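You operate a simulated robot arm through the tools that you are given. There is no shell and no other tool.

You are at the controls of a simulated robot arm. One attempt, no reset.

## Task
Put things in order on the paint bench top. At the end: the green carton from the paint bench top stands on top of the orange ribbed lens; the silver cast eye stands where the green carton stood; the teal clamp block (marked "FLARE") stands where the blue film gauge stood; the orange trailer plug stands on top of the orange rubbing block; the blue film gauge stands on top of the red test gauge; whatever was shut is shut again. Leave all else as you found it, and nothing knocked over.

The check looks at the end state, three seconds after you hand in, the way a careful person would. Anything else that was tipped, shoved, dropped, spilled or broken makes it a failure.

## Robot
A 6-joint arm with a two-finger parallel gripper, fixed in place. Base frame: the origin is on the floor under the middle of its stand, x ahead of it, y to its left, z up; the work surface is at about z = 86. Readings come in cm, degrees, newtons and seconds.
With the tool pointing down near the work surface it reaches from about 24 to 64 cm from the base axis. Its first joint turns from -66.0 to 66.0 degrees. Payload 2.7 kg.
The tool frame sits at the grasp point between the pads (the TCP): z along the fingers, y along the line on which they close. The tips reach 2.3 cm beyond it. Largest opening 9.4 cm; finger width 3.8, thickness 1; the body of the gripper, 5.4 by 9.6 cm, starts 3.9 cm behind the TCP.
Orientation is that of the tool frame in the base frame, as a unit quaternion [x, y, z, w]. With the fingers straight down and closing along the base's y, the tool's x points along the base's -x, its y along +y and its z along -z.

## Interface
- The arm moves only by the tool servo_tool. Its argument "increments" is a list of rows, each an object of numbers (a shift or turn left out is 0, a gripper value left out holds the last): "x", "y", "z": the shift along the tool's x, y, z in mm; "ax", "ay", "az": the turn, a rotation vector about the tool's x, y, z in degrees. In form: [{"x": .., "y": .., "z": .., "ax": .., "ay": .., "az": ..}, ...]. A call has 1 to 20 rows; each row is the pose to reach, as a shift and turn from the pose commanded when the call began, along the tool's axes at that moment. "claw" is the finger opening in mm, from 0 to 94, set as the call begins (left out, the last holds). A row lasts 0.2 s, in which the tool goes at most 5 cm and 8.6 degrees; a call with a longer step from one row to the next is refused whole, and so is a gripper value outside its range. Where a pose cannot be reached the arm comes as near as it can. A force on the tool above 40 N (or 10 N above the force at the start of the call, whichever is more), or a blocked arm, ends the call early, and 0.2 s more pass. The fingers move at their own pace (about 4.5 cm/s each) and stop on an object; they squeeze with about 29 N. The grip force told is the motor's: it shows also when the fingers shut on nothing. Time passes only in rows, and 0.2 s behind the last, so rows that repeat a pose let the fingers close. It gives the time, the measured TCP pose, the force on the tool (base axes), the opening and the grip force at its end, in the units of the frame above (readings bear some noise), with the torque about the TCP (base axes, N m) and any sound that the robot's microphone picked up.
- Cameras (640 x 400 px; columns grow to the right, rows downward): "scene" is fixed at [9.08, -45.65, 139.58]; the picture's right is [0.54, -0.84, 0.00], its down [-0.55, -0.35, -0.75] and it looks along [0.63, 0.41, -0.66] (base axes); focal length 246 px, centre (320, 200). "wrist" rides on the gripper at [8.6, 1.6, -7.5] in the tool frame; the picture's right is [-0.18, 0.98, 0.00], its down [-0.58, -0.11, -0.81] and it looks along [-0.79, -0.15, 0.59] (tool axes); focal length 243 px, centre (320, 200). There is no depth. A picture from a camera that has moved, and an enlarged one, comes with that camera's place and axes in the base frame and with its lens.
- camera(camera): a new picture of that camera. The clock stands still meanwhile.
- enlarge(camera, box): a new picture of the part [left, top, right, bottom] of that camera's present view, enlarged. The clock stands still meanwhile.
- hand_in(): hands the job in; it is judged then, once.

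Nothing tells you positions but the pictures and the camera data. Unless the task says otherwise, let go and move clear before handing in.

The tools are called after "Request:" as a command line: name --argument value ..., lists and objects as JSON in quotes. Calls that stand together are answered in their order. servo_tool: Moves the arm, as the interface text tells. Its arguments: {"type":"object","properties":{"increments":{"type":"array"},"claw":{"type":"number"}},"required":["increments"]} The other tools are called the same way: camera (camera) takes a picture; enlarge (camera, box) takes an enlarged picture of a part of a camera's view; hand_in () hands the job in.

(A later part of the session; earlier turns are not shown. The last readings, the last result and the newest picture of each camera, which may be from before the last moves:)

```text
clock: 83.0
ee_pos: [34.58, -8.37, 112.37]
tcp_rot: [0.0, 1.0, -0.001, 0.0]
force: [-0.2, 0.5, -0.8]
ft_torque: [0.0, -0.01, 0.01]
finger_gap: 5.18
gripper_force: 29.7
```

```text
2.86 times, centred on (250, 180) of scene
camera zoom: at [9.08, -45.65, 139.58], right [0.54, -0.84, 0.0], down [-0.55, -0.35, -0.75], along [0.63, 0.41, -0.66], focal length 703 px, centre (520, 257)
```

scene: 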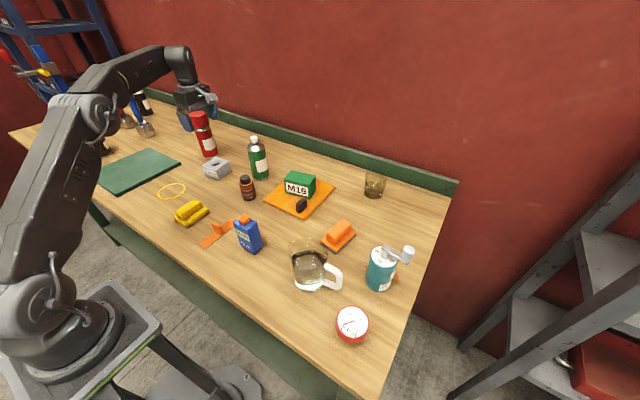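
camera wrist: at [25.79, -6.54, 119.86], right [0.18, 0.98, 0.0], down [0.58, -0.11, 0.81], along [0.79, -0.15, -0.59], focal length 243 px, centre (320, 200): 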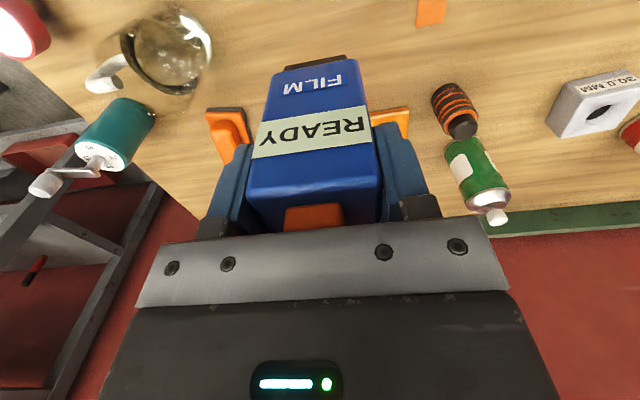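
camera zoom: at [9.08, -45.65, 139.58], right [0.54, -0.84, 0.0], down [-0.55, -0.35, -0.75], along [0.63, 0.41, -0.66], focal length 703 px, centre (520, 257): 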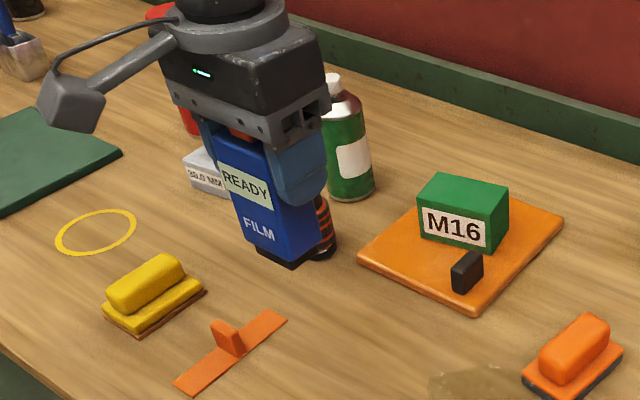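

The film gauge is held and still shows READY. I'll carry it high over the jug to above the red gauge.

Request:
servo_tool --increments '[{"x": 5, "y": -35}, {"x": 10, "y": -70}, {"x": 15, "y": -105}, {"x": 20, "y": -140}, {"x": 25, "y": -175}, {"x": 30, "y": -210}, {"x": 35, "y": -245}, {"x": 40, "y": -280}, {"x": 45, "y": -308}, {"x": 45, "y": -316}, {"x": 45, "y": -316}]'

Request:
camera --camera "scene"

Request:
camera --camera "wrist"

```text
clock: 85.4
ee_pos: [30.12, -39.82, 112.43]
tcp_rot: [0.0, 1.0, -0.001, 0.001]
force: [-0.9, 0.4, -1.4]
ft_torque: [-0.02, -0.03, -0.02]
finger_gap: 5.17
gripper_force: 29.5
```

```text
taken
```

scene: 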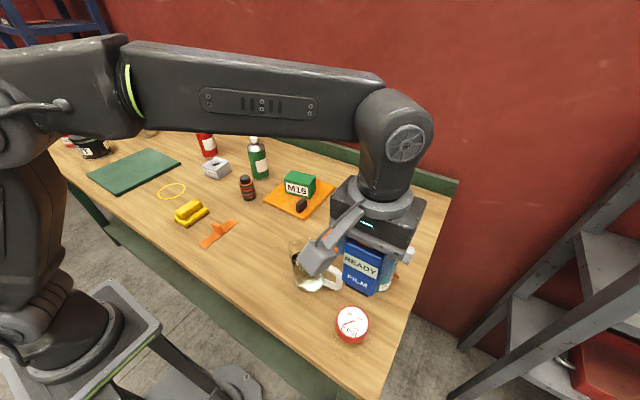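

```text
taken
camera wrist: at [21.37, -38.04, 119.85], right [0.18, 0.98, 0.0], down [0.58, -0.11, 0.81], along [0.79, -0.15, -0.59], focal length 243 px, centre (320, 200)
```

wrist: 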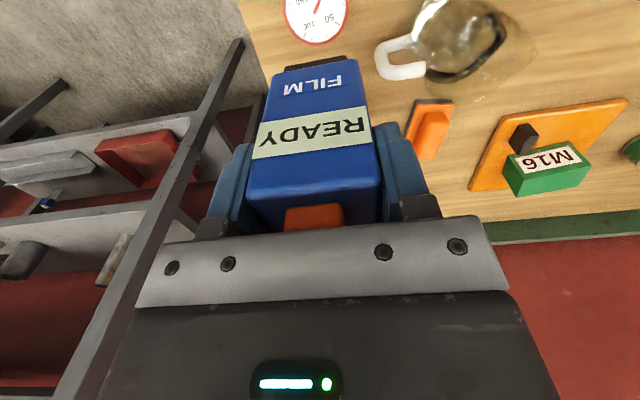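

The projection matches: the film gauge is above the red gauge's centre. I'll lower it most of the way and check from the scene camera.

Request:
servo_tool --increments '[{"z": 30}, {"z": 60}, {"z": 90}, {"z": 115}, {"z": 130}, {"z": 130}]'

Request:
enlarge --camera "scene" --box '[290, 240, 420, 360]'

Request:
camera --camera "wrist"

```text
clock: 86.8
ee_pos: [30.18, -39.77, 99.58]
tcp_rot: [0.0, 1.0, -0.004, 0.003]
force: [2.6, 1.6, 29.7]
ft_torque: [0.28, -0.02, -0.02]
finger_gap: 5.21
gripper_force: 29.2
heard: click
```

```text
3.33 times, centred on (355, 300) of scene
camera zoom: at [9.06, -45.6, 139.6], right [0.54, -0.84, 0.0], down [-0.55, -0.36, -0.75], along [0.63, 0.41, -0.66], focal length 820 px, centre (203, -133)
```

zoom: 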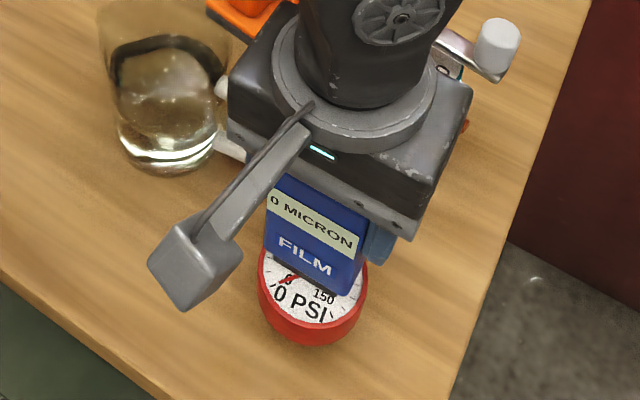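

```text
taken
camera wrist: at [21.4, -37.92, 106.97], right [0.18, 0.98, -0.01], down [0.58, -0.1, 0.81], along [0.8, -0.15, -0.59], focal length 243 px, centre (320, 200)
```

wrist: 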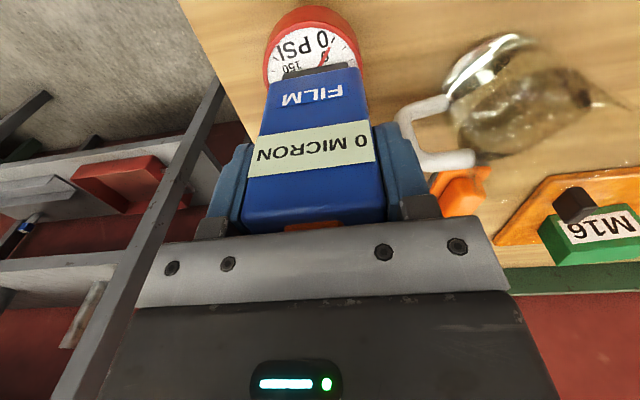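

The gauge top was higher than I'd estimated. The film gauge slid up in the grip, its button met the palm with a click, and the display now reads "0 MICRON". I'll relieve the pressure in tiny steps before doing anything else.

Request:
servo_tool --increments '[{"z": -1}, {"z": -2}, {"z": -2}]'

```text
clock: 87.6
ee_pos: [30.03, -39.74, 99.57]
tcp_rot: [0.001, 1.0, -0.001, 0.001]
force: [4.4, -1.7, 14.0]
ft_torque: [-0.32, -0.49, -0.01]
finger_gap: 5.19
gripper_force: 28.6
```

Request:
servo_tool --increments '[{"z": -1}, {"z": -2}, {"z": -2}]'

Request:
enlarge --camera "scene" --box '[290, 240, 420, 360]'

Request:
enlarge --camera "wrist" --box '[220, 0, 420, 240]'

```text
clock: 88.4
ee_pos: [30.01, -39.64, 99.72]
tcp_rot: [0.0, 1.0, 0.001, -0.002]
force: [0.0, 0.0, -0.6]
ft_torque: [-0.03, -0.01, -0.01]
finger_gap: 5.19
gripper_force: 29.0
```

```text
3.33 times, centred on (355, 300) of scene
camera zoom: at [9.08, -45.65, 139.58], right [0.54, -0.84, 0.0], down [-0.55, -0.35, -0.75], along [0.63, 0.41, -0.66], focal length 820 px, centre (203, -133)
```

zoom: 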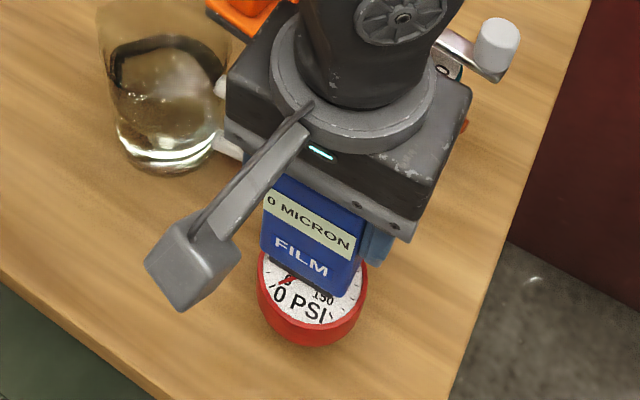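

```text
1.67 times, centred on (320, 120) of wrist
camera zoom: at [21.27, -37.93, 107.2], right [0.18, 0.98, 0.0], down [0.58, -0.11, 0.81], along [0.79, -0.15, -0.59], focal length 404 px, centre (320, 333)
```

zoom: 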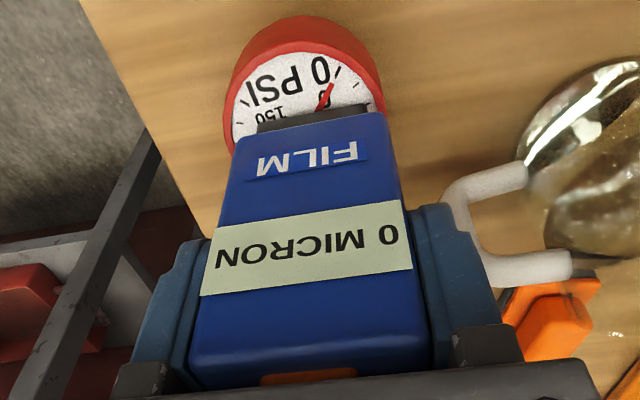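

The contact force is gone and the film gauge hangs about 1 mm above the red gauge. I'll open just enough to let it stand, keep still, and see how it sits and what it shows.

Request:
servo_tool --increments '[{"z": 0.5}, {"z": 0.5}, {"z": 0.5}]'

Request:
servo_tool --increments '[{"z": 0}, {"z": 0}, {"z": 0}]' --claw 70

Request:
enlarge --camera "scene" --box '[290, 240, 420, 360]'

Request:
camera --camera "wrist"

```text
clock: 89.2
ee_pos: [30.1, -39.74, 99.78]
tcp_rot: [0.0, 1.0, -0.001, 0.0]
force: [-1.0, -0.1, -1.3]
ft_torque: [0.01, -0.03, 0.0]
finger_gap: 5.19
gripper_force: 29.0
```

```text
clock: 90.0
ee_pos: [30.09, -39.69, 99.83]
tcp_rot: [0.0, 1.0, -0.001, 0.001]
force: [-0.2, -0.1, 1.8]
ft_torque: [-0.01, -0.02, 0.02]
finger_gap: 7.03
gripper_force: 0.0
```

```text
3.33 times, centred on (355, 300) of scene
camera zoom: at [9.08, -45.64, 139.58], right [0.54, -0.84, 0.0], down [-0.55, -0.35, -0.75], along [0.63, 0.41, -0.66], focal length 820 px, centre (203, -133)
```

zoom: 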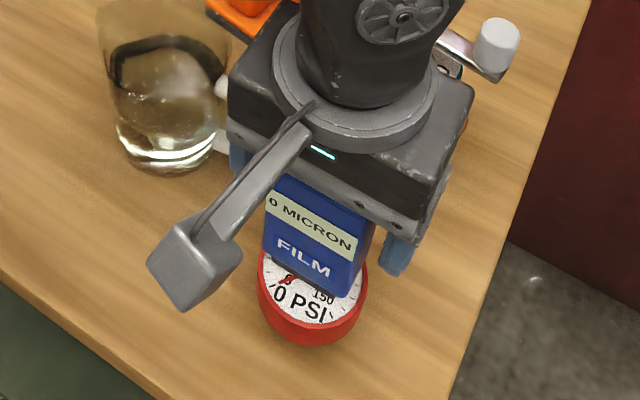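

```text
taken
camera wrist: at [21.31, -38.0, 107.22], right [0.18, 0.98, 0.0], down [0.58, -0.11, 0.81], along [0.79, -0.15, -0.59], focal length 243 px, centre (320, 200)
```

wrist: 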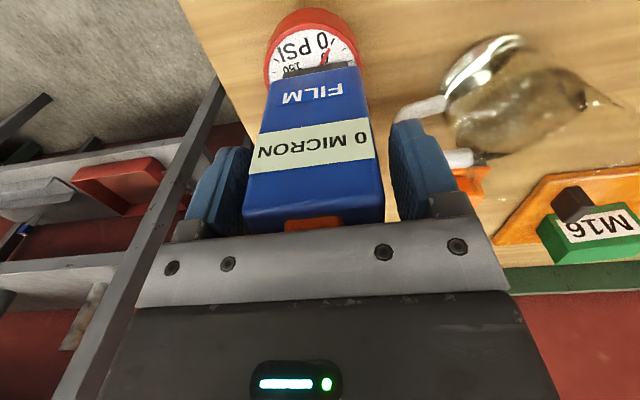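

The film gauge stands on its own. I'll raise straight up and check how well it sits and what the display shows.

Request:
servo_tool --increments '[{"z": -5}, {"z": -20}, {"z": -50}, {"z": -90}, {"z": -130}, {"z": -130}]'

Request:
enlarge --camera "scene" --box '[290, 240, 420, 360]'

Request:
camera --camera "wrist"

Request:
enlarge --camera "wrist" --box '[240, 0, 420, 160]'

```text
clock: 91.4
ee_pos: [29.84, -39.81, 112.85]
tcp_rot: [0.0, 1.0, -0.001, 0.001]
force: [0.1, -0.4, 0.9]
ft_torque: [0.04, 0.01, 0.02]
finger_gap: 7.0
gripper_force: 0.0
```

```text
3.33 times, centred on (355, 300) of scene
camera zoom: at [9.08, -45.65, 139.58], right [0.54, -0.84, 0.0], down [-0.55, -0.35, -0.75], along [0.63, 0.41, -0.66], focal length 820 px, centre (203, -133)
```

zoom: 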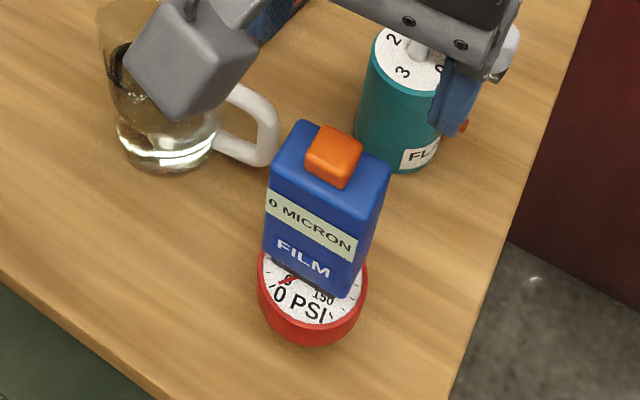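

```text
taken
camera wrist: at [21.13, -38.11, 120.25], right [0.18, 0.98, 0.0], down [0.58, -0.11, 0.81], along [0.79, -0.15, -0.59], focal length 243 px, centre (320, 200)
```

wrist: 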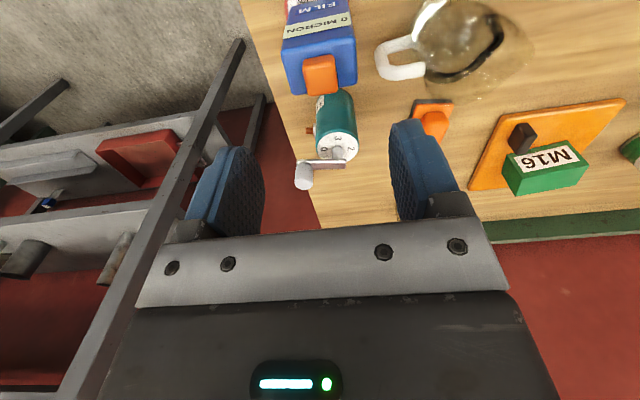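

```text
2.50 times, centred on (330, 80) of wrist
camera zoom: at [21.13, -38.11, 120.25], right [0.18, 0.98, 0.0], down [0.58, -0.11, 0.81], along [0.79, -0.15, -0.59], focal length 606 px, centre (295, 500)
```

zoom: 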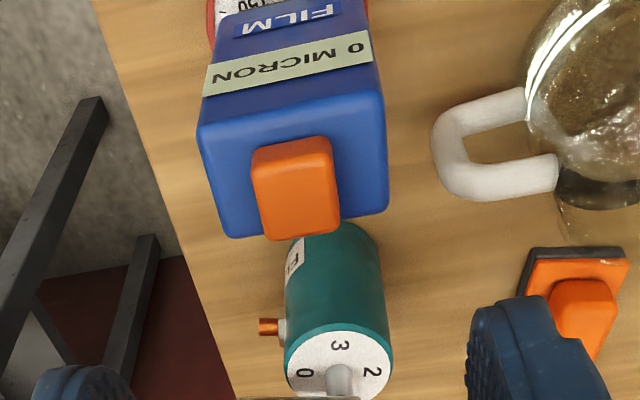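

The film gauge stands on the red gauge but sits about 1 cm off-centre, because the gauge is taller (top near z = 92) than I'd judged. I'll regrip it lightly, with proper clearance above the button, and recentre it.

Request:
servo_tool --increments '[{"x": -2, "y": 1, "z": 30}, {"x": -2, "y": 1, "z": 60}, {"x": -2, "y": 1, "z": 90}, {"x": -2, "y": 1, "z": 110}, {"x": -2, "y": 1, "z": 119}, {"x": -2, "y": 1, "z": 119}]'

Request:
enlarge --camera "wrist" --box '[200, 0, 440, 240]'

Request:
enlarge --camera "scene" --box '[290, 240, 420, 360]'

```text
clock: 92.8
ee_pos: [30.1, -39.63, 101.11]
tcp_rot: [0.0, 1.0, -0.001, 0.002]
force: [-0.2, -0.2, 0.3]
ft_torque: [0.0, 0.0, 0.0]
finger_gap: 7.03
gripper_force: 0.0
```

```text
1.67 times, centred on (320, 120) of wrist
camera zoom: at [21.41, -37.97, 108.48], right [0.18, 0.98, 0.0], down [0.58, -0.11, 0.81], along [0.79, -0.15, -0.59], focal length 404 px, centre (320, 333)
```

zoom: 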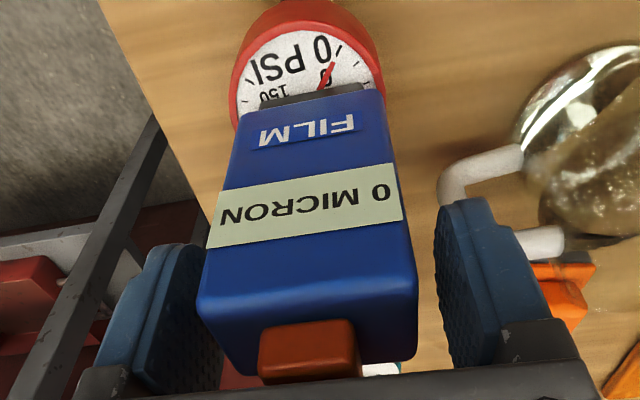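

```text
3.33 times, centred on (355, 300) of scene
camera zoom: at [9.08, -45.65, 139.58], right [0.54, -0.84, 0.0], down [-0.55, -0.35, -0.75], along [0.63, 0.41, -0.66], focal length 820 px, centre (203, -133)
```

zoom: 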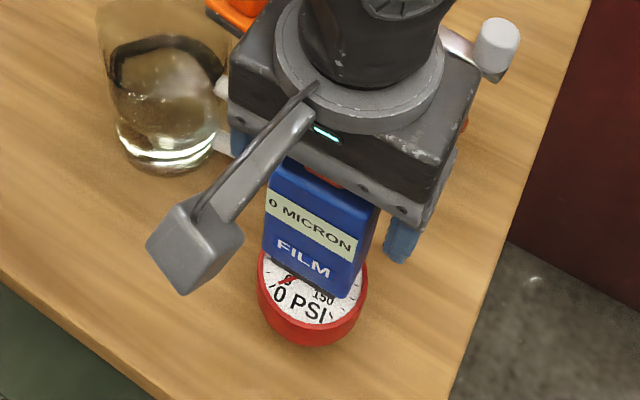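

The fingers have about 9 mm of room on each side and the button is clear of the palm. I'll lower 5 mm, grip, lift 1 cm, and shift it about 1.2 cm toward the gauge's centre.

Request:
servo_tool --increments '[{"z": 3}, {"z": 4}, {"z": 4}]'

Request:
servo_tool --increments '[{"z": 0}, {"z": 0}, {"z": 0}, {"z": 0}]' --claw 0

Request:
servo_tool --increments '[{"z": -4}, {"z": -8}, {"z": -12}, {"x": 4, "y": -1, "z": -12}, {"x": 8, "y": -2, "z": -12}, {"x": 12, "y": -3, "z": -12}, {"x": 12, "y": -3, "z": -12}]'

Request:
enlarge --camera "wrist" --box '[200, 0, 440, 240]'

Request:
enlarge --camera "scene" --box '[290, 240, 420, 360]'

```text
clock: 93.6
ee_pos: [30.18, -39.63, 100.8]
tcp_rot: [-0.001, 1.0, -0.001, 0.001]
force: [-0.2, -0.5, 0.5]
ft_torque: [0.0, 0.01, 0.01]
finger_gap: 7.01
gripper_force: 0.1
```

```text
clock: 94.6
ee_pos: [30.14, -39.69, 100.71]
tcp_rot: [0.0, 1.0, -0.001, 0.0]
force: [0.2, 0.8, -0.3]
ft_torque: [-0.04, -0.04, -0.03]
finger_gap: 5.19
gripper_force: 28.8
```

```text
clock: 96.2
ee_pos: [29.06, -39.91, 101.7]
tcp_rot: [-0.001, 1.0, -0.001, 0.001]
force: [-0.1, -0.2, -2.3]
ft_torque: [0.0, -0.01, 0.01]
finger_gap: 5.2
gripper_force: 29.5
```

```text
1.67 times, centred on (320, 120) of wrist
camera zoom: at [20.24, -38.12, 109.18], right [0.18, 0.98, 0.0], down [0.58, -0.11, 0.81], along [0.79, -0.15, -0.59], focal length 404 px, centre (320, 333)
```

zoom: 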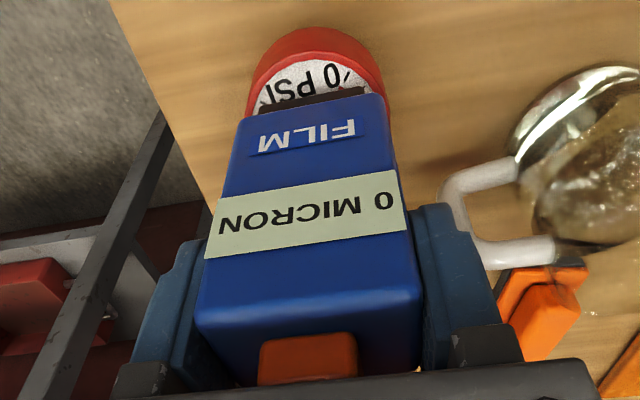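

```text
3.33 times, centred on (355, 300) of scene
camera zoom: at [9.08, -45.65, 139.58], right [0.54, -0.84, 0.0], down [-0.55, -0.35, -0.75], along [0.63, 0.41, -0.66], focal length 820 px, centre (203, -133)
```

zoom: 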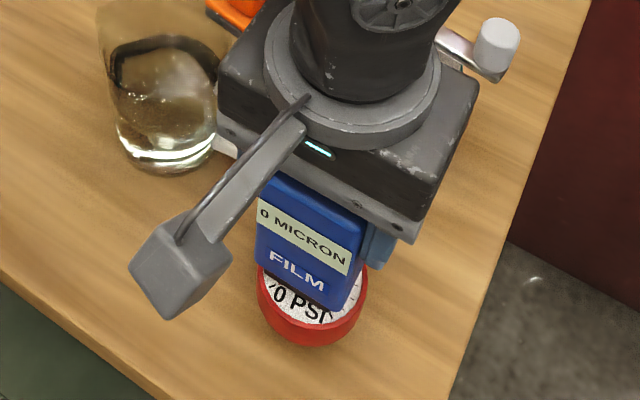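

The film gauge is now over the centre of the red gauge. I'll lower it in small steps and watch for first contact.

Request:
servo_tool --increments '[{"z": 3}, {"z": 6}, {"z": 8}, {"z": 8}]'

Request:
servo_tool --increments '[{"z": 1}, {"z": 1}]'

```text
clock: 97.2
ee_pos: [28.9, -39.85, 100.96]
tcp_rot: [0.0, 1.0, 0.0, 0.001]
force: [0.0, 0.0, -2.3]
ft_torque: [0.0, -0.03, -0.02]
finger_gap: 5.18
gripper_force: 28.5
```

```text
clock: 97.8
ee_pos: [28.84, -40.03, 100.88]
tcp_rot: [0.0, 1.0, 0.0, 0.001]
force: [-0.1, 1.2, -1.2]
ft_torque: [0.0, -0.03, 0.01]
finger_gap: 5.19
gripper_force: 28.9
```

Request:
servo_tool --increments '[{"z": 1}, {"z": 1}]'

Request:
servo_tool --increments '[{"z": 0}, {"z": 0}, {"z": 0}]' --claw 70

Request:
servo_tool --increments '[{"z": -5}, {"z": -20}, {"z": -50}, {"z": -90}, {"z": -130}, {"z": -130}]'

Request:
enlarge --camera "scene" --box '[290, 240, 420, 360]'

Request:
enlarge --camera "wrist" --box '[220, 0, 420, 140]'

```text
clock: 98.4
ee_pos: [28.9, -39.89, 100.84]
tcp_rot: [0.0, 1.0, -0.001, 0.001]
force: [-1.1, -0.4, -1.8]
ft_torque: [-0.01, -0.01, -0.04]
finger_gap: 5.18
gripper_force: 29.3
```

```text
clock: 99.2
ee_pos: [28.91, -40.13, 100.7]
tcp_rot: [0.0, 1.0, 0.0, 0.001]
force: [0.2, 0.1, 0.2]
ft_torque: [-0.01, -0.03, 0.02]
finger_gap: 7.01
gripper_force: 0.2
```

```text
clock: 100.6
ee_pos: [28.73, -39.84, 113.82]
tcp_rot: [0.0, 1.0, -0.001, 0.001]
force: [0.1, -0.1, -0.3]
ft_torque: [0.03, 0.02, 0.0]
finger_gap: 7.02
gripper_force: 0.1
```

```text
3.33 times, centred on (355, 300) of scene
camera zoom: at [9.08, -45.65, 139.58], right [0.54, -0.84, 0.0], down [-0.55, -0.35, -0.75], along [0.63, 0.41, -0.66], focal length 820 px, centre (203, -133)
```

zoom: 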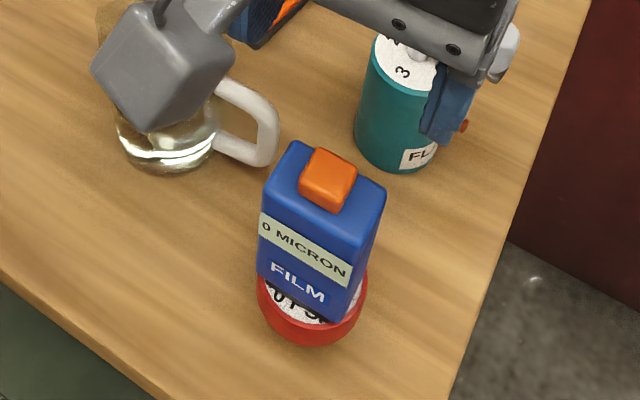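

```text
2.86 times, centred on (320, 70) of wrist
camera zoom: at [19.92, -38.06, 121.36], right [0.18, 0.98, 0.0], down [0.58, -0.11, 0.81], along [0.79, -0.15, -0.59], focal length 693 px, centre (320, 571)
```

zoom: 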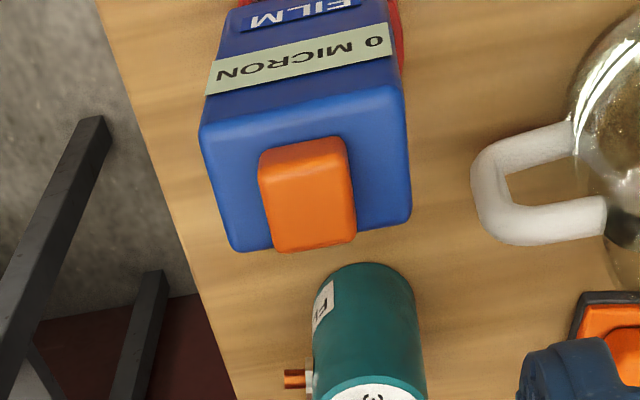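

The film gauge is centred and stable on the red gauge, though the display still reads "0 MICRON". I'll come back to that, and move on now to a view of the teal clamp block.

Request:
servo_tool --increments '[{"x": -30, "y": -2}, {"x": -60, "y": -5}, {"x": -90, "y": -8}, {"x": -115, "y": -10}, {"x": -115, "y": -10, "z": 30}, {"x": -115, "y": -10, "z": 60}, {"x": -115, "y": -10, "z": 60}]' --claw 94

Request:
camera --camera "wrist"

Request:
enlarge --camera "wrist" --box '[220, 0, 420, 150]'

Request:
camera --camera "scene"

```text
clock: 102.2
ee_pos: [40.36, -40.96, 107.7]
tcp_rot: [0.0, 1.0, 0.0, 0.002]
force: [-0.8, 0.1, -0.2]
ft_torque: [0.0, 0.01, -0.01]
finger_gap: 9.41
gripper_force: 0.0
```

```text
taken
camera wrist: at [31.74, -39.11, 115.15], right [0.18, 0.98, 0.0], down [0.58, -0.11, 0.81], along [0.79, -0.15, -0.59], focal length 243 px, centre (320, 200)
```

wrist: 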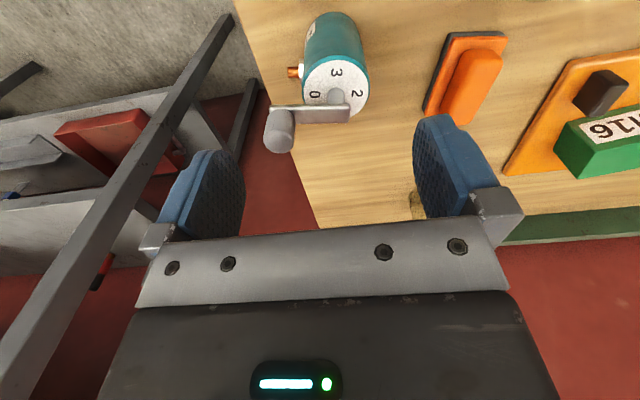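

```text
2.67 times, centred on (320, 75) of wrist
camera zoom: at [31.74, -39.11, 115.15], right [0.18, 0.98, 0.0], down [0.58, -0.11, 0.81], along [0.79, -0.15, -0.59], focal length 647 px, centre (320, 533)
```

zoom: 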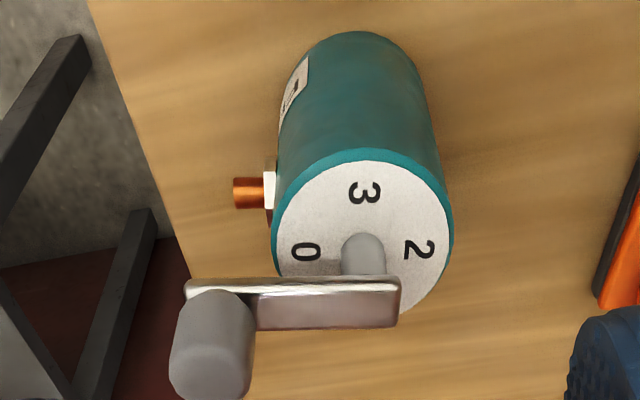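

```text
taken
```

scene: 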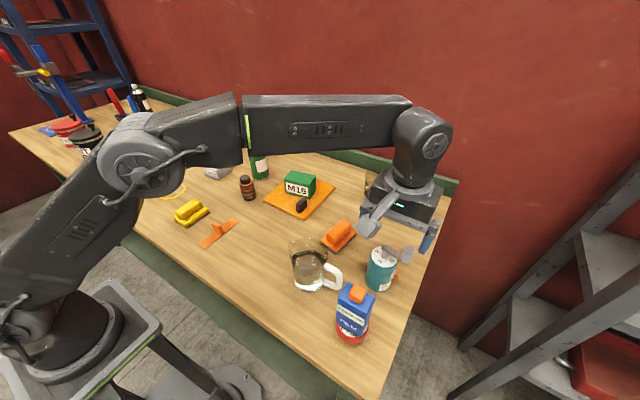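

The teal block is a cylinder about 5.7 cm across, centred near (43.1, -40.1), with a crank on top that points toward -y. To grip below the crank I need its exact height, so I'll turn the gripper 90° and view it from the +y side.

Request:
servo_tool --increments '[{"x": -2, "y": 10, "az": 8}, {"x": -4, "y": 20, "az": 16}, {"x": -6, "y": 30, "az": 24}, {"x": -8, "y": 40, "az": 32}, {"x": -10, "y": 50, "az": 40}, {"x": -12, "y": 60, "az": 48}, {"x": -14, "y": 64.6, "az": 56}, {"x": -16, "y": 64.6, "az": 64}, {"x": -16, "y": 64.6, "az": 72}, {"x": -16, "y": 64.6, "az": 80}, {"x": -16, "y": 64.6, "az": 88}, {"x": -16, "y": 64.6, "az": 90, "z": 20}, {"x": -16, "y": 64.6, "az": 90, "z": 35}, {"x": -16, "y": 64.6, "az": 90, "z": 35}]'

Request:
camera --camera "wrist"

Request:
enlarge --camera "wrist" --box '[220, 60, 420, 210]'

```text
clock: 105.2
ee_pos: [42.16, -34.59, 104.24]
tcp_rot: [0.707, 0.707, 0.0, 0.002]
force: [0.3, -0.2, -0.2]
ft_torque: [-0.01, 0.0, 0.0]
finger_gap: 9.43
gripper_force: 0.1
```

```text
taken
camera wrist: at [43.66, -25.83, 111.63], right [0.98, -0.18, 0.0], down [-0.11, -0.58, 0.81], along [-0.15, -0.79, -0.59], focal length 243 px, centre (320, 200)
```

wrist: 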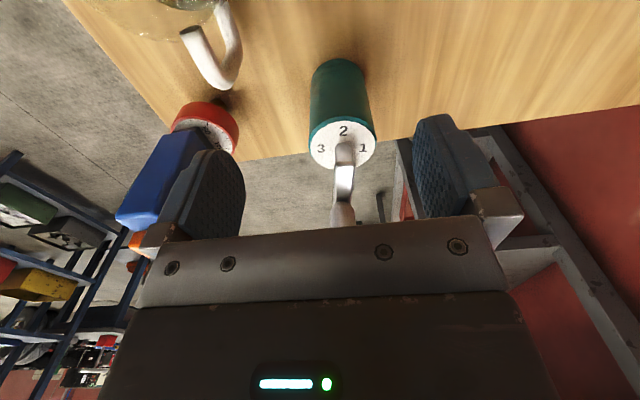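

```text
2.67 times, centred on (320, 135) of wrist
camera zoom: at [43.66, -25.83, 111.63], right [0.98, -0.18, 0.0], down [-0.11, -0.58, 0.81], along [-0.15, -0.79, -0.59], focal length 647 px, centre (320, 373)
```

zoom: 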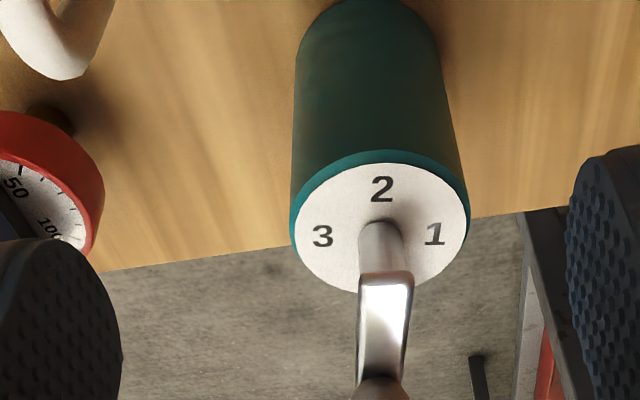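

The crank points at "0"; its arm's top is at z ≈ 98.9 and the cylinder's top at 95.3, with centre (43.1, -40.1). I'll come down with the fingers on the ±x sides, keeping the palm above the crank arm.

Request:
servo_tool --increments '[{"x": -15, "y": 3}, {"x": -30, "y": 6}, {"x": -45, "y": 9}, {"x": -52, "y": 9.4}, {"x": -52, "y": 9.4, "z": 20}, {"x": -52, "y": 9.4, "z": 40}, {"x": -52, "y": 9.4, "z": 50}, {"x": -52, "y": 9.4, "z": 50}]'

Request:
camera --camera "wrist"

Request:
enlarge --camera "scene" --box '[320, 190, 450, 310]'

```text
clock: 107.0
ee_pos: [42.91, -39.75, 99.17]
tcp_rot: [0.707, 0.707, -0.001, 0.001]
force: [-0.4, -0.4, 0.4]
ft_torque: [0.03, 0.0, -0.01]
finger_gap: 9.39
gripper_force: 0.2
```

```text
taken
camera wrist: at [44.47, -31.02, 106.61], right [0.98, -0.18, 0.0], down [-0.11, -0.58, 0.81], along [-0.15, -0.79, -0.59], focal length 243 px, centre (320, 200)
```

wrist: 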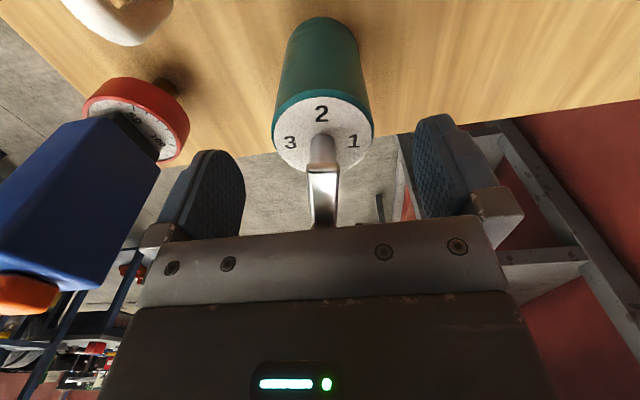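

```text
3.33 times, centred on (385, 250) of scene
camera zoom: at [9.08, -45.65, 139.58], right [0.54, -0.84, 0.0], down [-0.55, -0.35, -0.75], along [0.63, 0.41, -0.66], focal length 820 px, centre (103, 33)
```

zoom: 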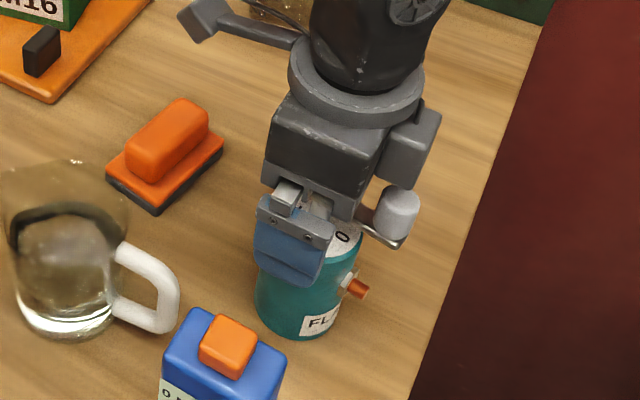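

There's a box on the far side of the gripper, close to the crank knob. I'll zoom in to check that clearance before going lower.

Request:
enlarge --camera "scene" --box '[390, 210, 460, 275]'

Request:
enlarge --camera "wrist" --box '[240, 90, 420, 230]'

```text
6.15 times, centred on (425, 242) of scene
camera zoom: at [9.08, -45.65, 139.58], right [0.54, -0.84, 0.0], down [-0.55, -0.35, -0.75], along [0.63, 0.41, -0.66], focal length 1513 px, centre (-326, -62)
```

zoom: 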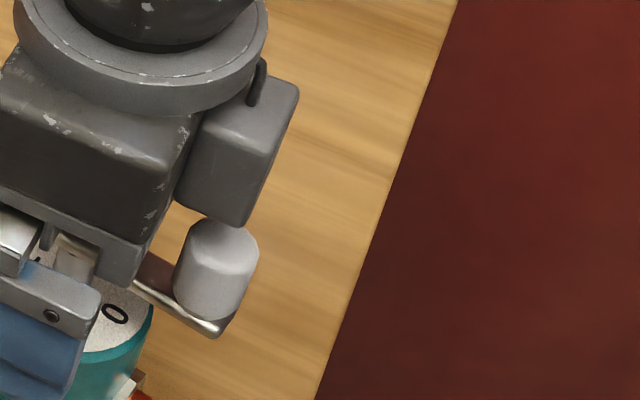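

```text
2.86 times, centred on (330, 160) of wrist
camera zoom: at [44.47, -31.02, 106.61], right [0.98, -0.18, 0.0], down [-0.11, -0.58, 0.81], along [-0.15, -0.79, -0.59], focal length 693 px, centre (291, 314)
```

zoom: 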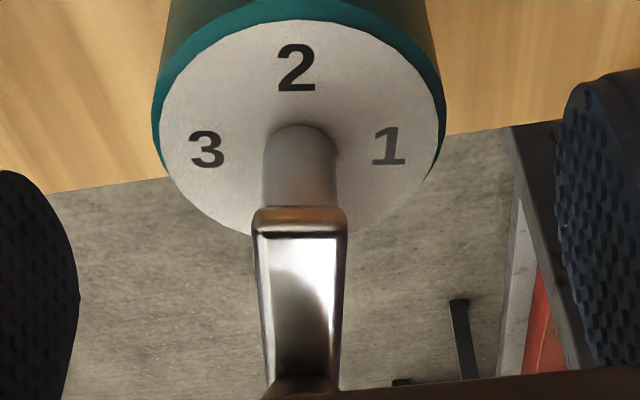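

The housing behind the palm would hit the crank knob before I could grip deep enough. I'll raise up and turn the gripper so the knob falls in the free gap beside the camera bracket, at a tool yaw of about -65°.

Request:
servo_tool --increments '[{"z": -30}, {"z": -60}, {"z": -90}, {"z": -110}, {"z": -110}]'

Request:
servo_tool --increments '[{"az": -8.2}, {"az": -16.4}, {"az": -24.6}, {"az": -32.8}, {"az": -41}, {"az": -49.2}, {"az": -57.4}, {"az": -65.6}, {"az": -73.8}, {"az": -82}, {"az": -90.2}, {"az": -98.4}, {"az": -106.6}, {"az": -114.8}, {"az": -123}, {"az": -131.2}, {"az": -139.4}, {"az": -147.6}, {"az": -154.7}, {"az": -154.7}]'

Request:
camera --camera "wrist"

Request:
enlarge --camera "scene" --box '[320, 170, 450, 310]'

```text
clock: 108.2
ee_pos: [43.04, -39.71, 110.16]
tcp_rot: [0.707, 0.707, -0.002, 0.001]
force: [0.0, -0.1, 0.4]
ft_torque: [-0.01, -0.02, 0.01]
finger_gap: 9.36
gripper_force: 0.1
```

```text
clock: 112.4
ee_pos: [43.01, -39.65, 110.26]
tcp_rot: [-0.536, 0.844, -0.001, -0.001]
force: [0.2, -0.7, -0.6]
ft_torque: [-0.01, -0.01, 0.02]
finger_gap: 9.41
gripper_force: 0.0
```

```text
taken
camera wrist: at [37.77, -46.67, 117.72], right [-0.81, 0.59, 0.0], down [0.35, 0.48, 0.81], along [0.47, 0.65, -0.59], focal length 243 px, centre (320, 200)
```

wrist: 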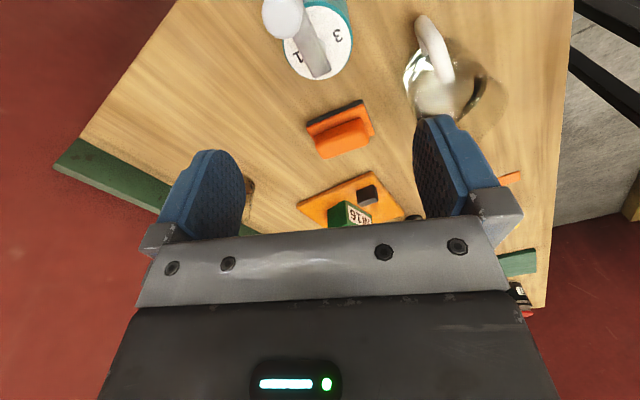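

```text
2.86 times, centred on (385, 240) of scene
camera zoom: at [9.08, -45.65, 139.58], right [0.54, -0.84, 0.0], down [-0.55, -0.35, -0.75], along [0.63, 0.41, -0.66], focal length 703 px, centre (134, 86)
```

zoom: 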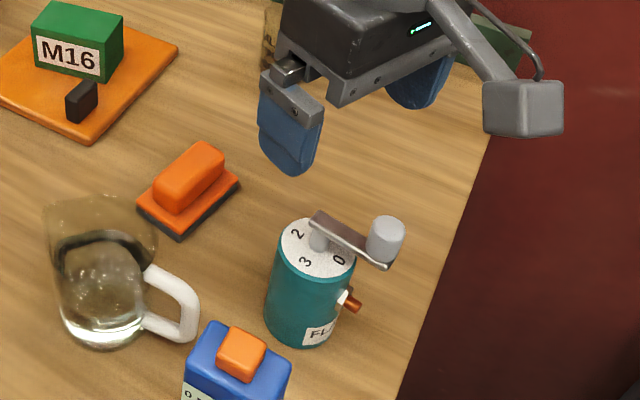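

The knob should now fall between the palm and the camera bracket. I'll lower partway and check the clearances again.

Request:
servo_tool --increments '[{"x": -2.3, "y": -2.8}, {"x": -2.3, "y": -2.8, "z": 30}, {"x": -2.3, "y": -2.8, "z": 60}, {"x": -2.3, "y": -2.8, "z": 85}, {"x": -2.3, "y": -2.8, "z": 100}, {"x": -2.3, "y": -2.8, "z": 100}]'

Request:
camera --camera "wrist"

Request:
enlarge --camera "scene" --box '[350, 190, 440, 300]'

```text
clock: 113.8
ee_pos: [43.3, -39.74, 100.29]
tcp_rot: [-0.535, 0.845, -0.002, -0.001]
force: [0.0, -0.1, 0.2]
ft_torque: [0.0, 0.0, -0.02]
finger_gap: 9.4
gripper_force: 0.0
```

```text
taken
camera wrist: at [38.04, -46.65, 107.73], right [-0.81, 0.59, 0.0], down [0.35, 0.48, 0.81], along [0.47, 0.65, -0.59], focal length 243 px, centre (320, 200)
```

wrist: 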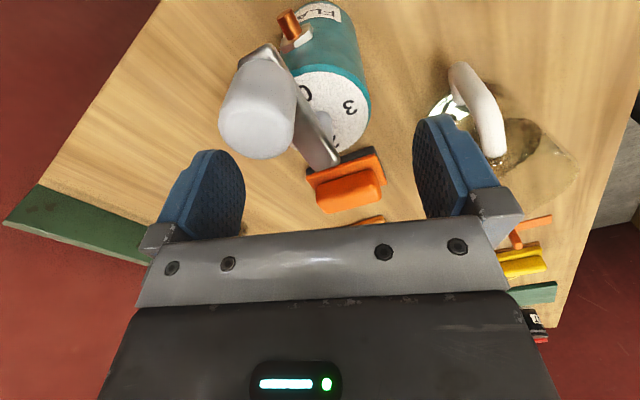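

```text
3.64 times, centred on (395, 245) of scene
camera zoom: at [9.08, -45.65, 139.58], right [0.54, -0.84, 0.0], down [-0.55, -0.35, -0.75], along [0.63, 0.41, -0.66], focal length 894 px, centre (47, 36)
```

zoom: 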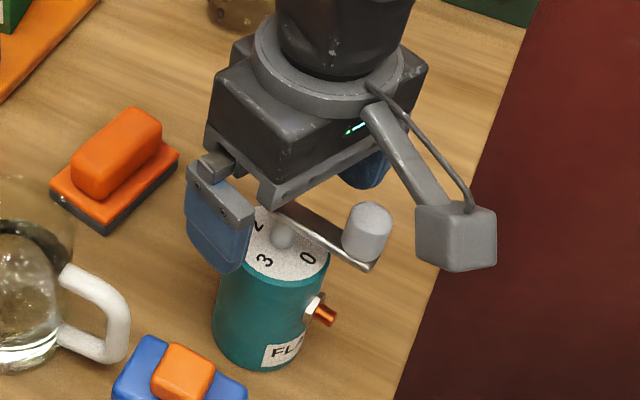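

The knob is clear of both palm and bracket in plan view. I'll shift 3 mm away from it and go down in two stages.

Request:
servo_tool --increments '[{"x": -3, "z": 10}, {"x": -3, "z": 20}, {"x": -3, "z": 28}, {"x": -3, "z": 28}]'

Request:
camera --camera "wrist"

Request:
enlarge --camera "scene" --box '[350, 200, 440, 300]'

```text
clock: 114.8
ee_pos: [43.62, -39.56, 97.32]
tcp_rot: [-0.535, 0.845, -0.002, 0.0]
force: [0.2, 0.8, 0.5]
ft_torque: [-0.01, -0.01, 0.01]
finger_gap: 9.38
gripper_force: 0.0
```

```text
taken
camera wrist: at [38.32, -46.54, 104.78], right [-0.81, 0.59, 0.0], down [0.35, 0.48, 0.81], along [0.47, 0.65, -0.59], focal length 243 px, centre (320, 200)
```

wrist: 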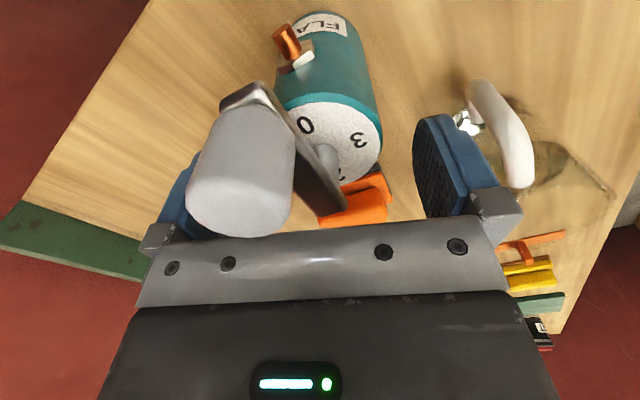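

```text
4.00 times, centred on (395, 250) of scene
camera zoom: at [9.08, -45.65, 139.58], right [0.54, -0.84, 0.0], down [-0.55, -0.35, -0.75], along [0.63, 0.41, -0.66], focal length 984 px, centre (20, 0)
```

zoom: 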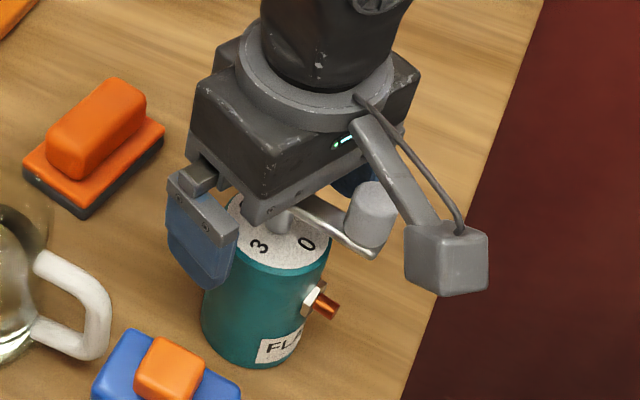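

There's about 8 mm between knob and palm. I'll go down the last 19 mm slowly.

Request:
servo_tool --increments '[{"z": 6}, {"z": 12}, {"z": 16}, {"z": 19}, {"z": 19}]'

Request:
camera --camera "wrist"

Request:
enlarge --camera "scene" --box '[350, 200, 440, 300]'

```text
clock: 116.0
ee_pos: [43.39, -39.36, 95.5]
tcp_rot: [-0.535, 0.845, -0.001, -0.001]
force: [0.5, 1.2, 0.0]
ft_torque: [0.02, -0.01, -0.03]
finger_gap: 9.41
gripper_force: 0.1
```

```text
taken
camera wrist: at [38.25, -46.44, 102.99], right [-0.81, 0.59, 0.0], down [0.35, 0.48, 0.81], along [0.47, 0.65, -0.59], focal length 243 px, centre (320, 200)
```

wrist: 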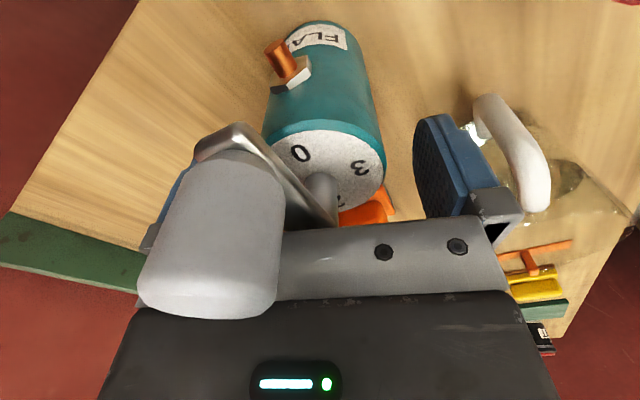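

```text
4.00 times, centred on (395, 250) of scene
camera zoom: at [9.08, -45.65, 139.58], right [0.54, -0.84, 0.0], down [-0.55, -0.35, -0.75], along [0.63, 0.41, -0.66], focal length 984 px, centre (20, 0)
```

zoom: 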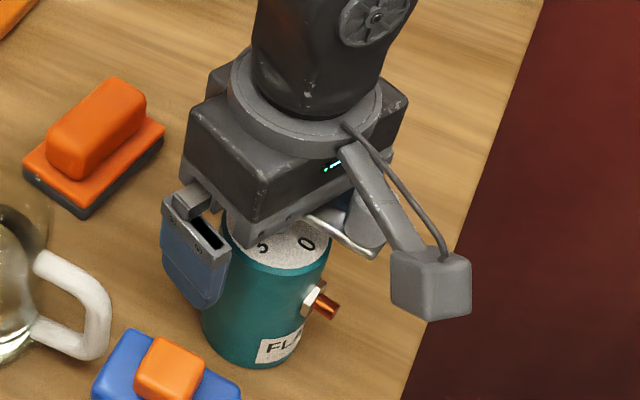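

Nothing touches. Now I'll close on the cylinder body.

Request:
servo_tool --increments '[{"z": 0}, {"z": 0}, {"z": 0}, {"z": 0}, {"z": 0}, {"z": 0}]' --claw 0

Request:
enlarge --camera "scene" --box '[350, 200, 440, 300]'

```text
clock: 117.4
ee_pos: [43.5, -39.43, 95.61]
tcp_rot: [-0.535, 0.845, -0.001, 0.0]
force: [-1.1, 0.0, 0.6]
ft_torque: [0.01, 0.15, 0.0]
finger_gap: 5.71
gripper_force: 29.1
```

```text
4.00 times, centred on (395, 250) of scene
camera zoom: at [9.08, -45.64, 139.58], right [0.54, -0.84, 0.0], down [-0.55, -0.35, -0.75], along [0.63, 0.41, -0.66], focal length 984 px, centre (20, 0)
```

zoom: 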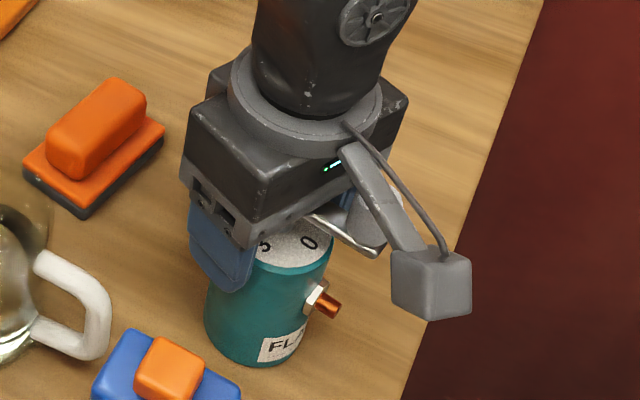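

Held at 5.71 cm. I'll lift a little first to check weight and slip.

Request:
servo_tool --increments '[{"z": -3}, {"z": -6}, {"z": -10}, {"z": -15}, {"z": -20}, {"z": -20}]'

Request:
enlarge --camera "scene" --box '[350, 200, 440, 300]'

```text
clock: 118.8
ee_pos: [43.47, -39.5, 97.66]
tcp_rot: [-0.535, 0.845, -0.002, 0.0]
force: [-0.3, -0.7, -1.6]
ft_torque: [0.02, -0.03, -0.04]
finger_gap: 5.73
gripper_force: 29.1
```

```text
4.00 times, centred on (395, 250) of scene
camera zoom: at [9.08, -45.65, 139.58], right [0.54, -0.84, 0.0], down [-0.55, -0.35, -0.75], along [0.63, 0.41, -0.66], focal length 984 px, centre (20, 0)
```

zoom: 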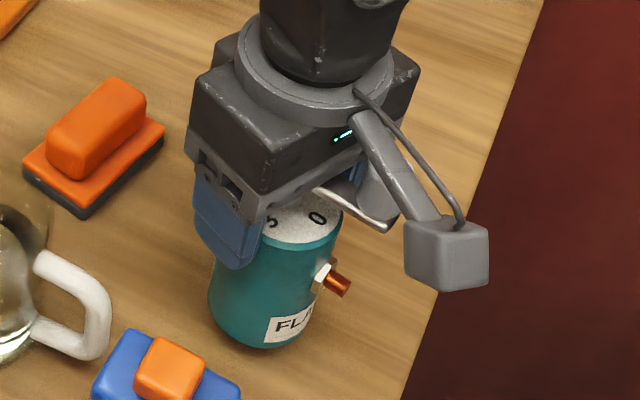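

The cylinder lifted cleanly (light, about 1.6 N) and stays upright. I'll raise it well above the jug and carry it to the film gauge's old spot.

Request:
servo_tool --increments '[{"z": -30}, {"z": -60}, {"z": -90}, {"z": -120}, {"z": -150}, {"z": -155}, {"z": -155}]'

Request:
servo_tool --increments '[{"x": -20, "y": 17}, {"x": -43, "y": 36}, {"x": -66, "y": 56}, {"x": -89, "y": 76}, {"x": -112, "y": 95}, {"x": -135, "y": 115}, {"x": -158, "y": 134}, {"x": -181, "y": 154}, {"x": -204, "y": 173}, {"x": -227, "y": 193}, {"x": -245, "y": 208}, {"x": -253.4, "y": 215.4}, {"x": -253.4, "y": 215.4}]'

Request:
camera --camera "scene"

Request:
camera --camera "wrist"

```text
clock: 120.4
ee_pos: [43.43, -39.25, 113.1]
tcp_rot: [-0.535, 0.845, -0.002, 0.0]
force: [-0.4, 0.0, -1.3]
ft_torque: [0.02, 0.0, 0.0]
finger_gap: 5.74
gripper_force: 29.2
```

```text
clock: 123.2
ee_pos: [34.9, -7.16, 112.9]
tcp_rot: [-0.535, 0.845, -0.001, 0.0]
force: [0.3, -0.9, -1.5]
ft_torque: [0.03, -0.03, 0.01]
finger_gap: 5.73
gripper_force: 29.0
```

```text
taken
```

scene: 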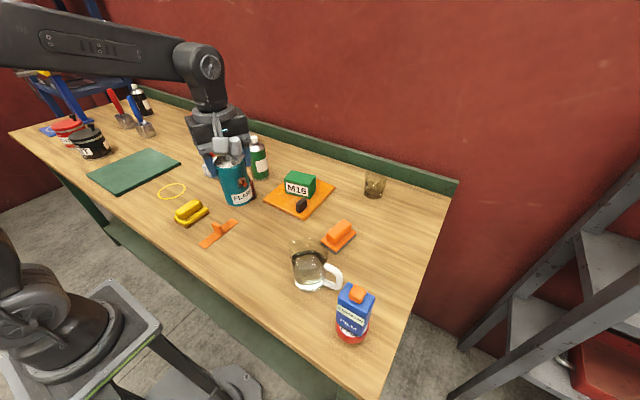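

```text
taken
camera wrist: at [29.56, -14.21, 120.42], right [-0.81, 0.59, 0.0], down [0.35, 0.48, 0.81], along [0.47, 0.65, -0.59], focal length 243 px, centre (320, 200)
```

wrist: 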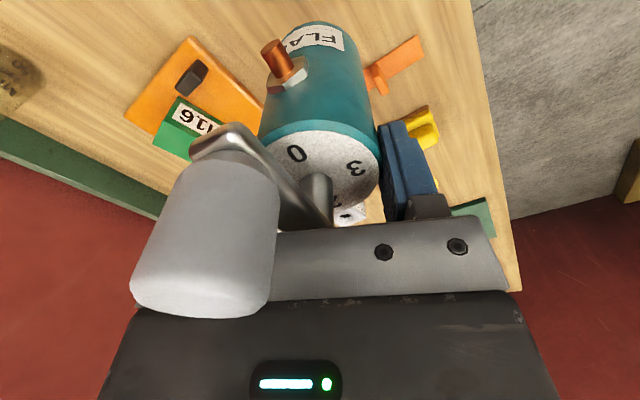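

The teal block hangs just above the old film gauge position, within a couple of millimetres. I'll trim and lower it.

Request:
servo_tool --increments '[{"x": 2.4, "y": 0.5, "z": 30}, {"x": 2.4, "y": 0.5, "z": 60}, {"x": 2.4, "y": 0.5, "z": 90}, {"x": 2.4, "y": 0.5, "z": 120}, {"x": 2.4, "y": 0.5, "z": 145}, {"x": 2.4, "y": 0.5, "z": 158}, {"x": 2.4, "y": 0.5, "z": 163}, {"x": 2.4, "y": 0.5, "z": 163}]'

Request:
servo_tool --increments '[{"z": 2}, {"z": 4}, {"z": 6}, {"z": 7}, {"z": 7}]'

Request:
enlarge --camera "scene" --box '[180, 160, 310, 260]'

```text
clock: 125.0
ee_pos: [34.59, -7.3, 96.56]
tcp_rot: [-0.535, 0.845, -0.002, 0.0]
force: [0.7, 0.4, -2.0]
ft_torque: [0.03, -0.01, -0.02]
finger_gap: 5.71
gripper_force: 29.6
```

```text
clock: 126.2
ee_pos: [34.73, -7.45, 95.97]
tcp_rot: [-0.536, 0.844, -0.001, 0.001]
force: [0.6, -0.5, -2.3]
ft_torque: [0.03, 0.0, 0.02]
finger_gap: 5.71
gripper_force: 28.9
```

```text
4.00 times, centred on (245, 210) of scene
camera zoom: at [9.08, -45.65, 139.58], right [0.54, -0.84, 0.0], down [-0.55, -0.35, -0.75], along [0.63, 0.41, -0.66], focal length 984 px, centre (620, 160)
```

zoom: 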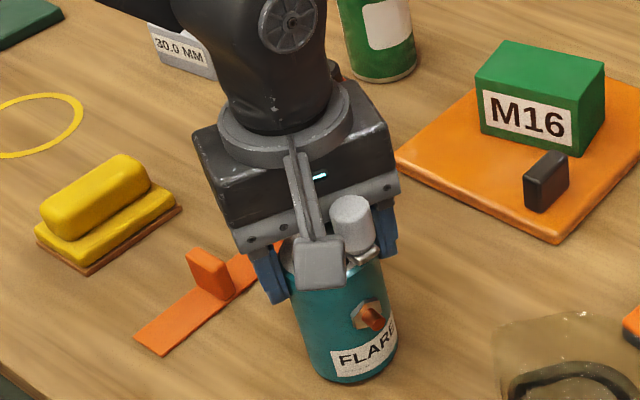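

Still about 3–4 mm above the bench. I'll lower a bit more in tiny steps until contact.

Request:
servo_tool --increments '[{"z": 1}, {"z": 2}, {"z": 3}, {"z": 3}]'

Request:
servo_tool --increments '[{"z": 1}, {"z": 2}, {"z": 2}]'

```text
clock: 127.2
ee_pos: [34.73, -7.35, 95.47]
tcp_rot: [-0.535, 0.845, -0.001, -0.001]
force: [-0.3, -0.9, -1.1]
ft_torque: [0.02, -0.02, 0.01]
finger_gap: 5.72
gripper_force: 28.9
```

```text
clock: 128.0
ee_pos: [34.81, -7.5, 95.55]
tcp_rot: [-0.534, 0.845, -0.002, 0.001]
force: [-5.4, 6.6, 20.9]
ft_torque: [0.23, 0.61, -0.1]
finger_gap: 5.74
gripper_force: 28.9
```

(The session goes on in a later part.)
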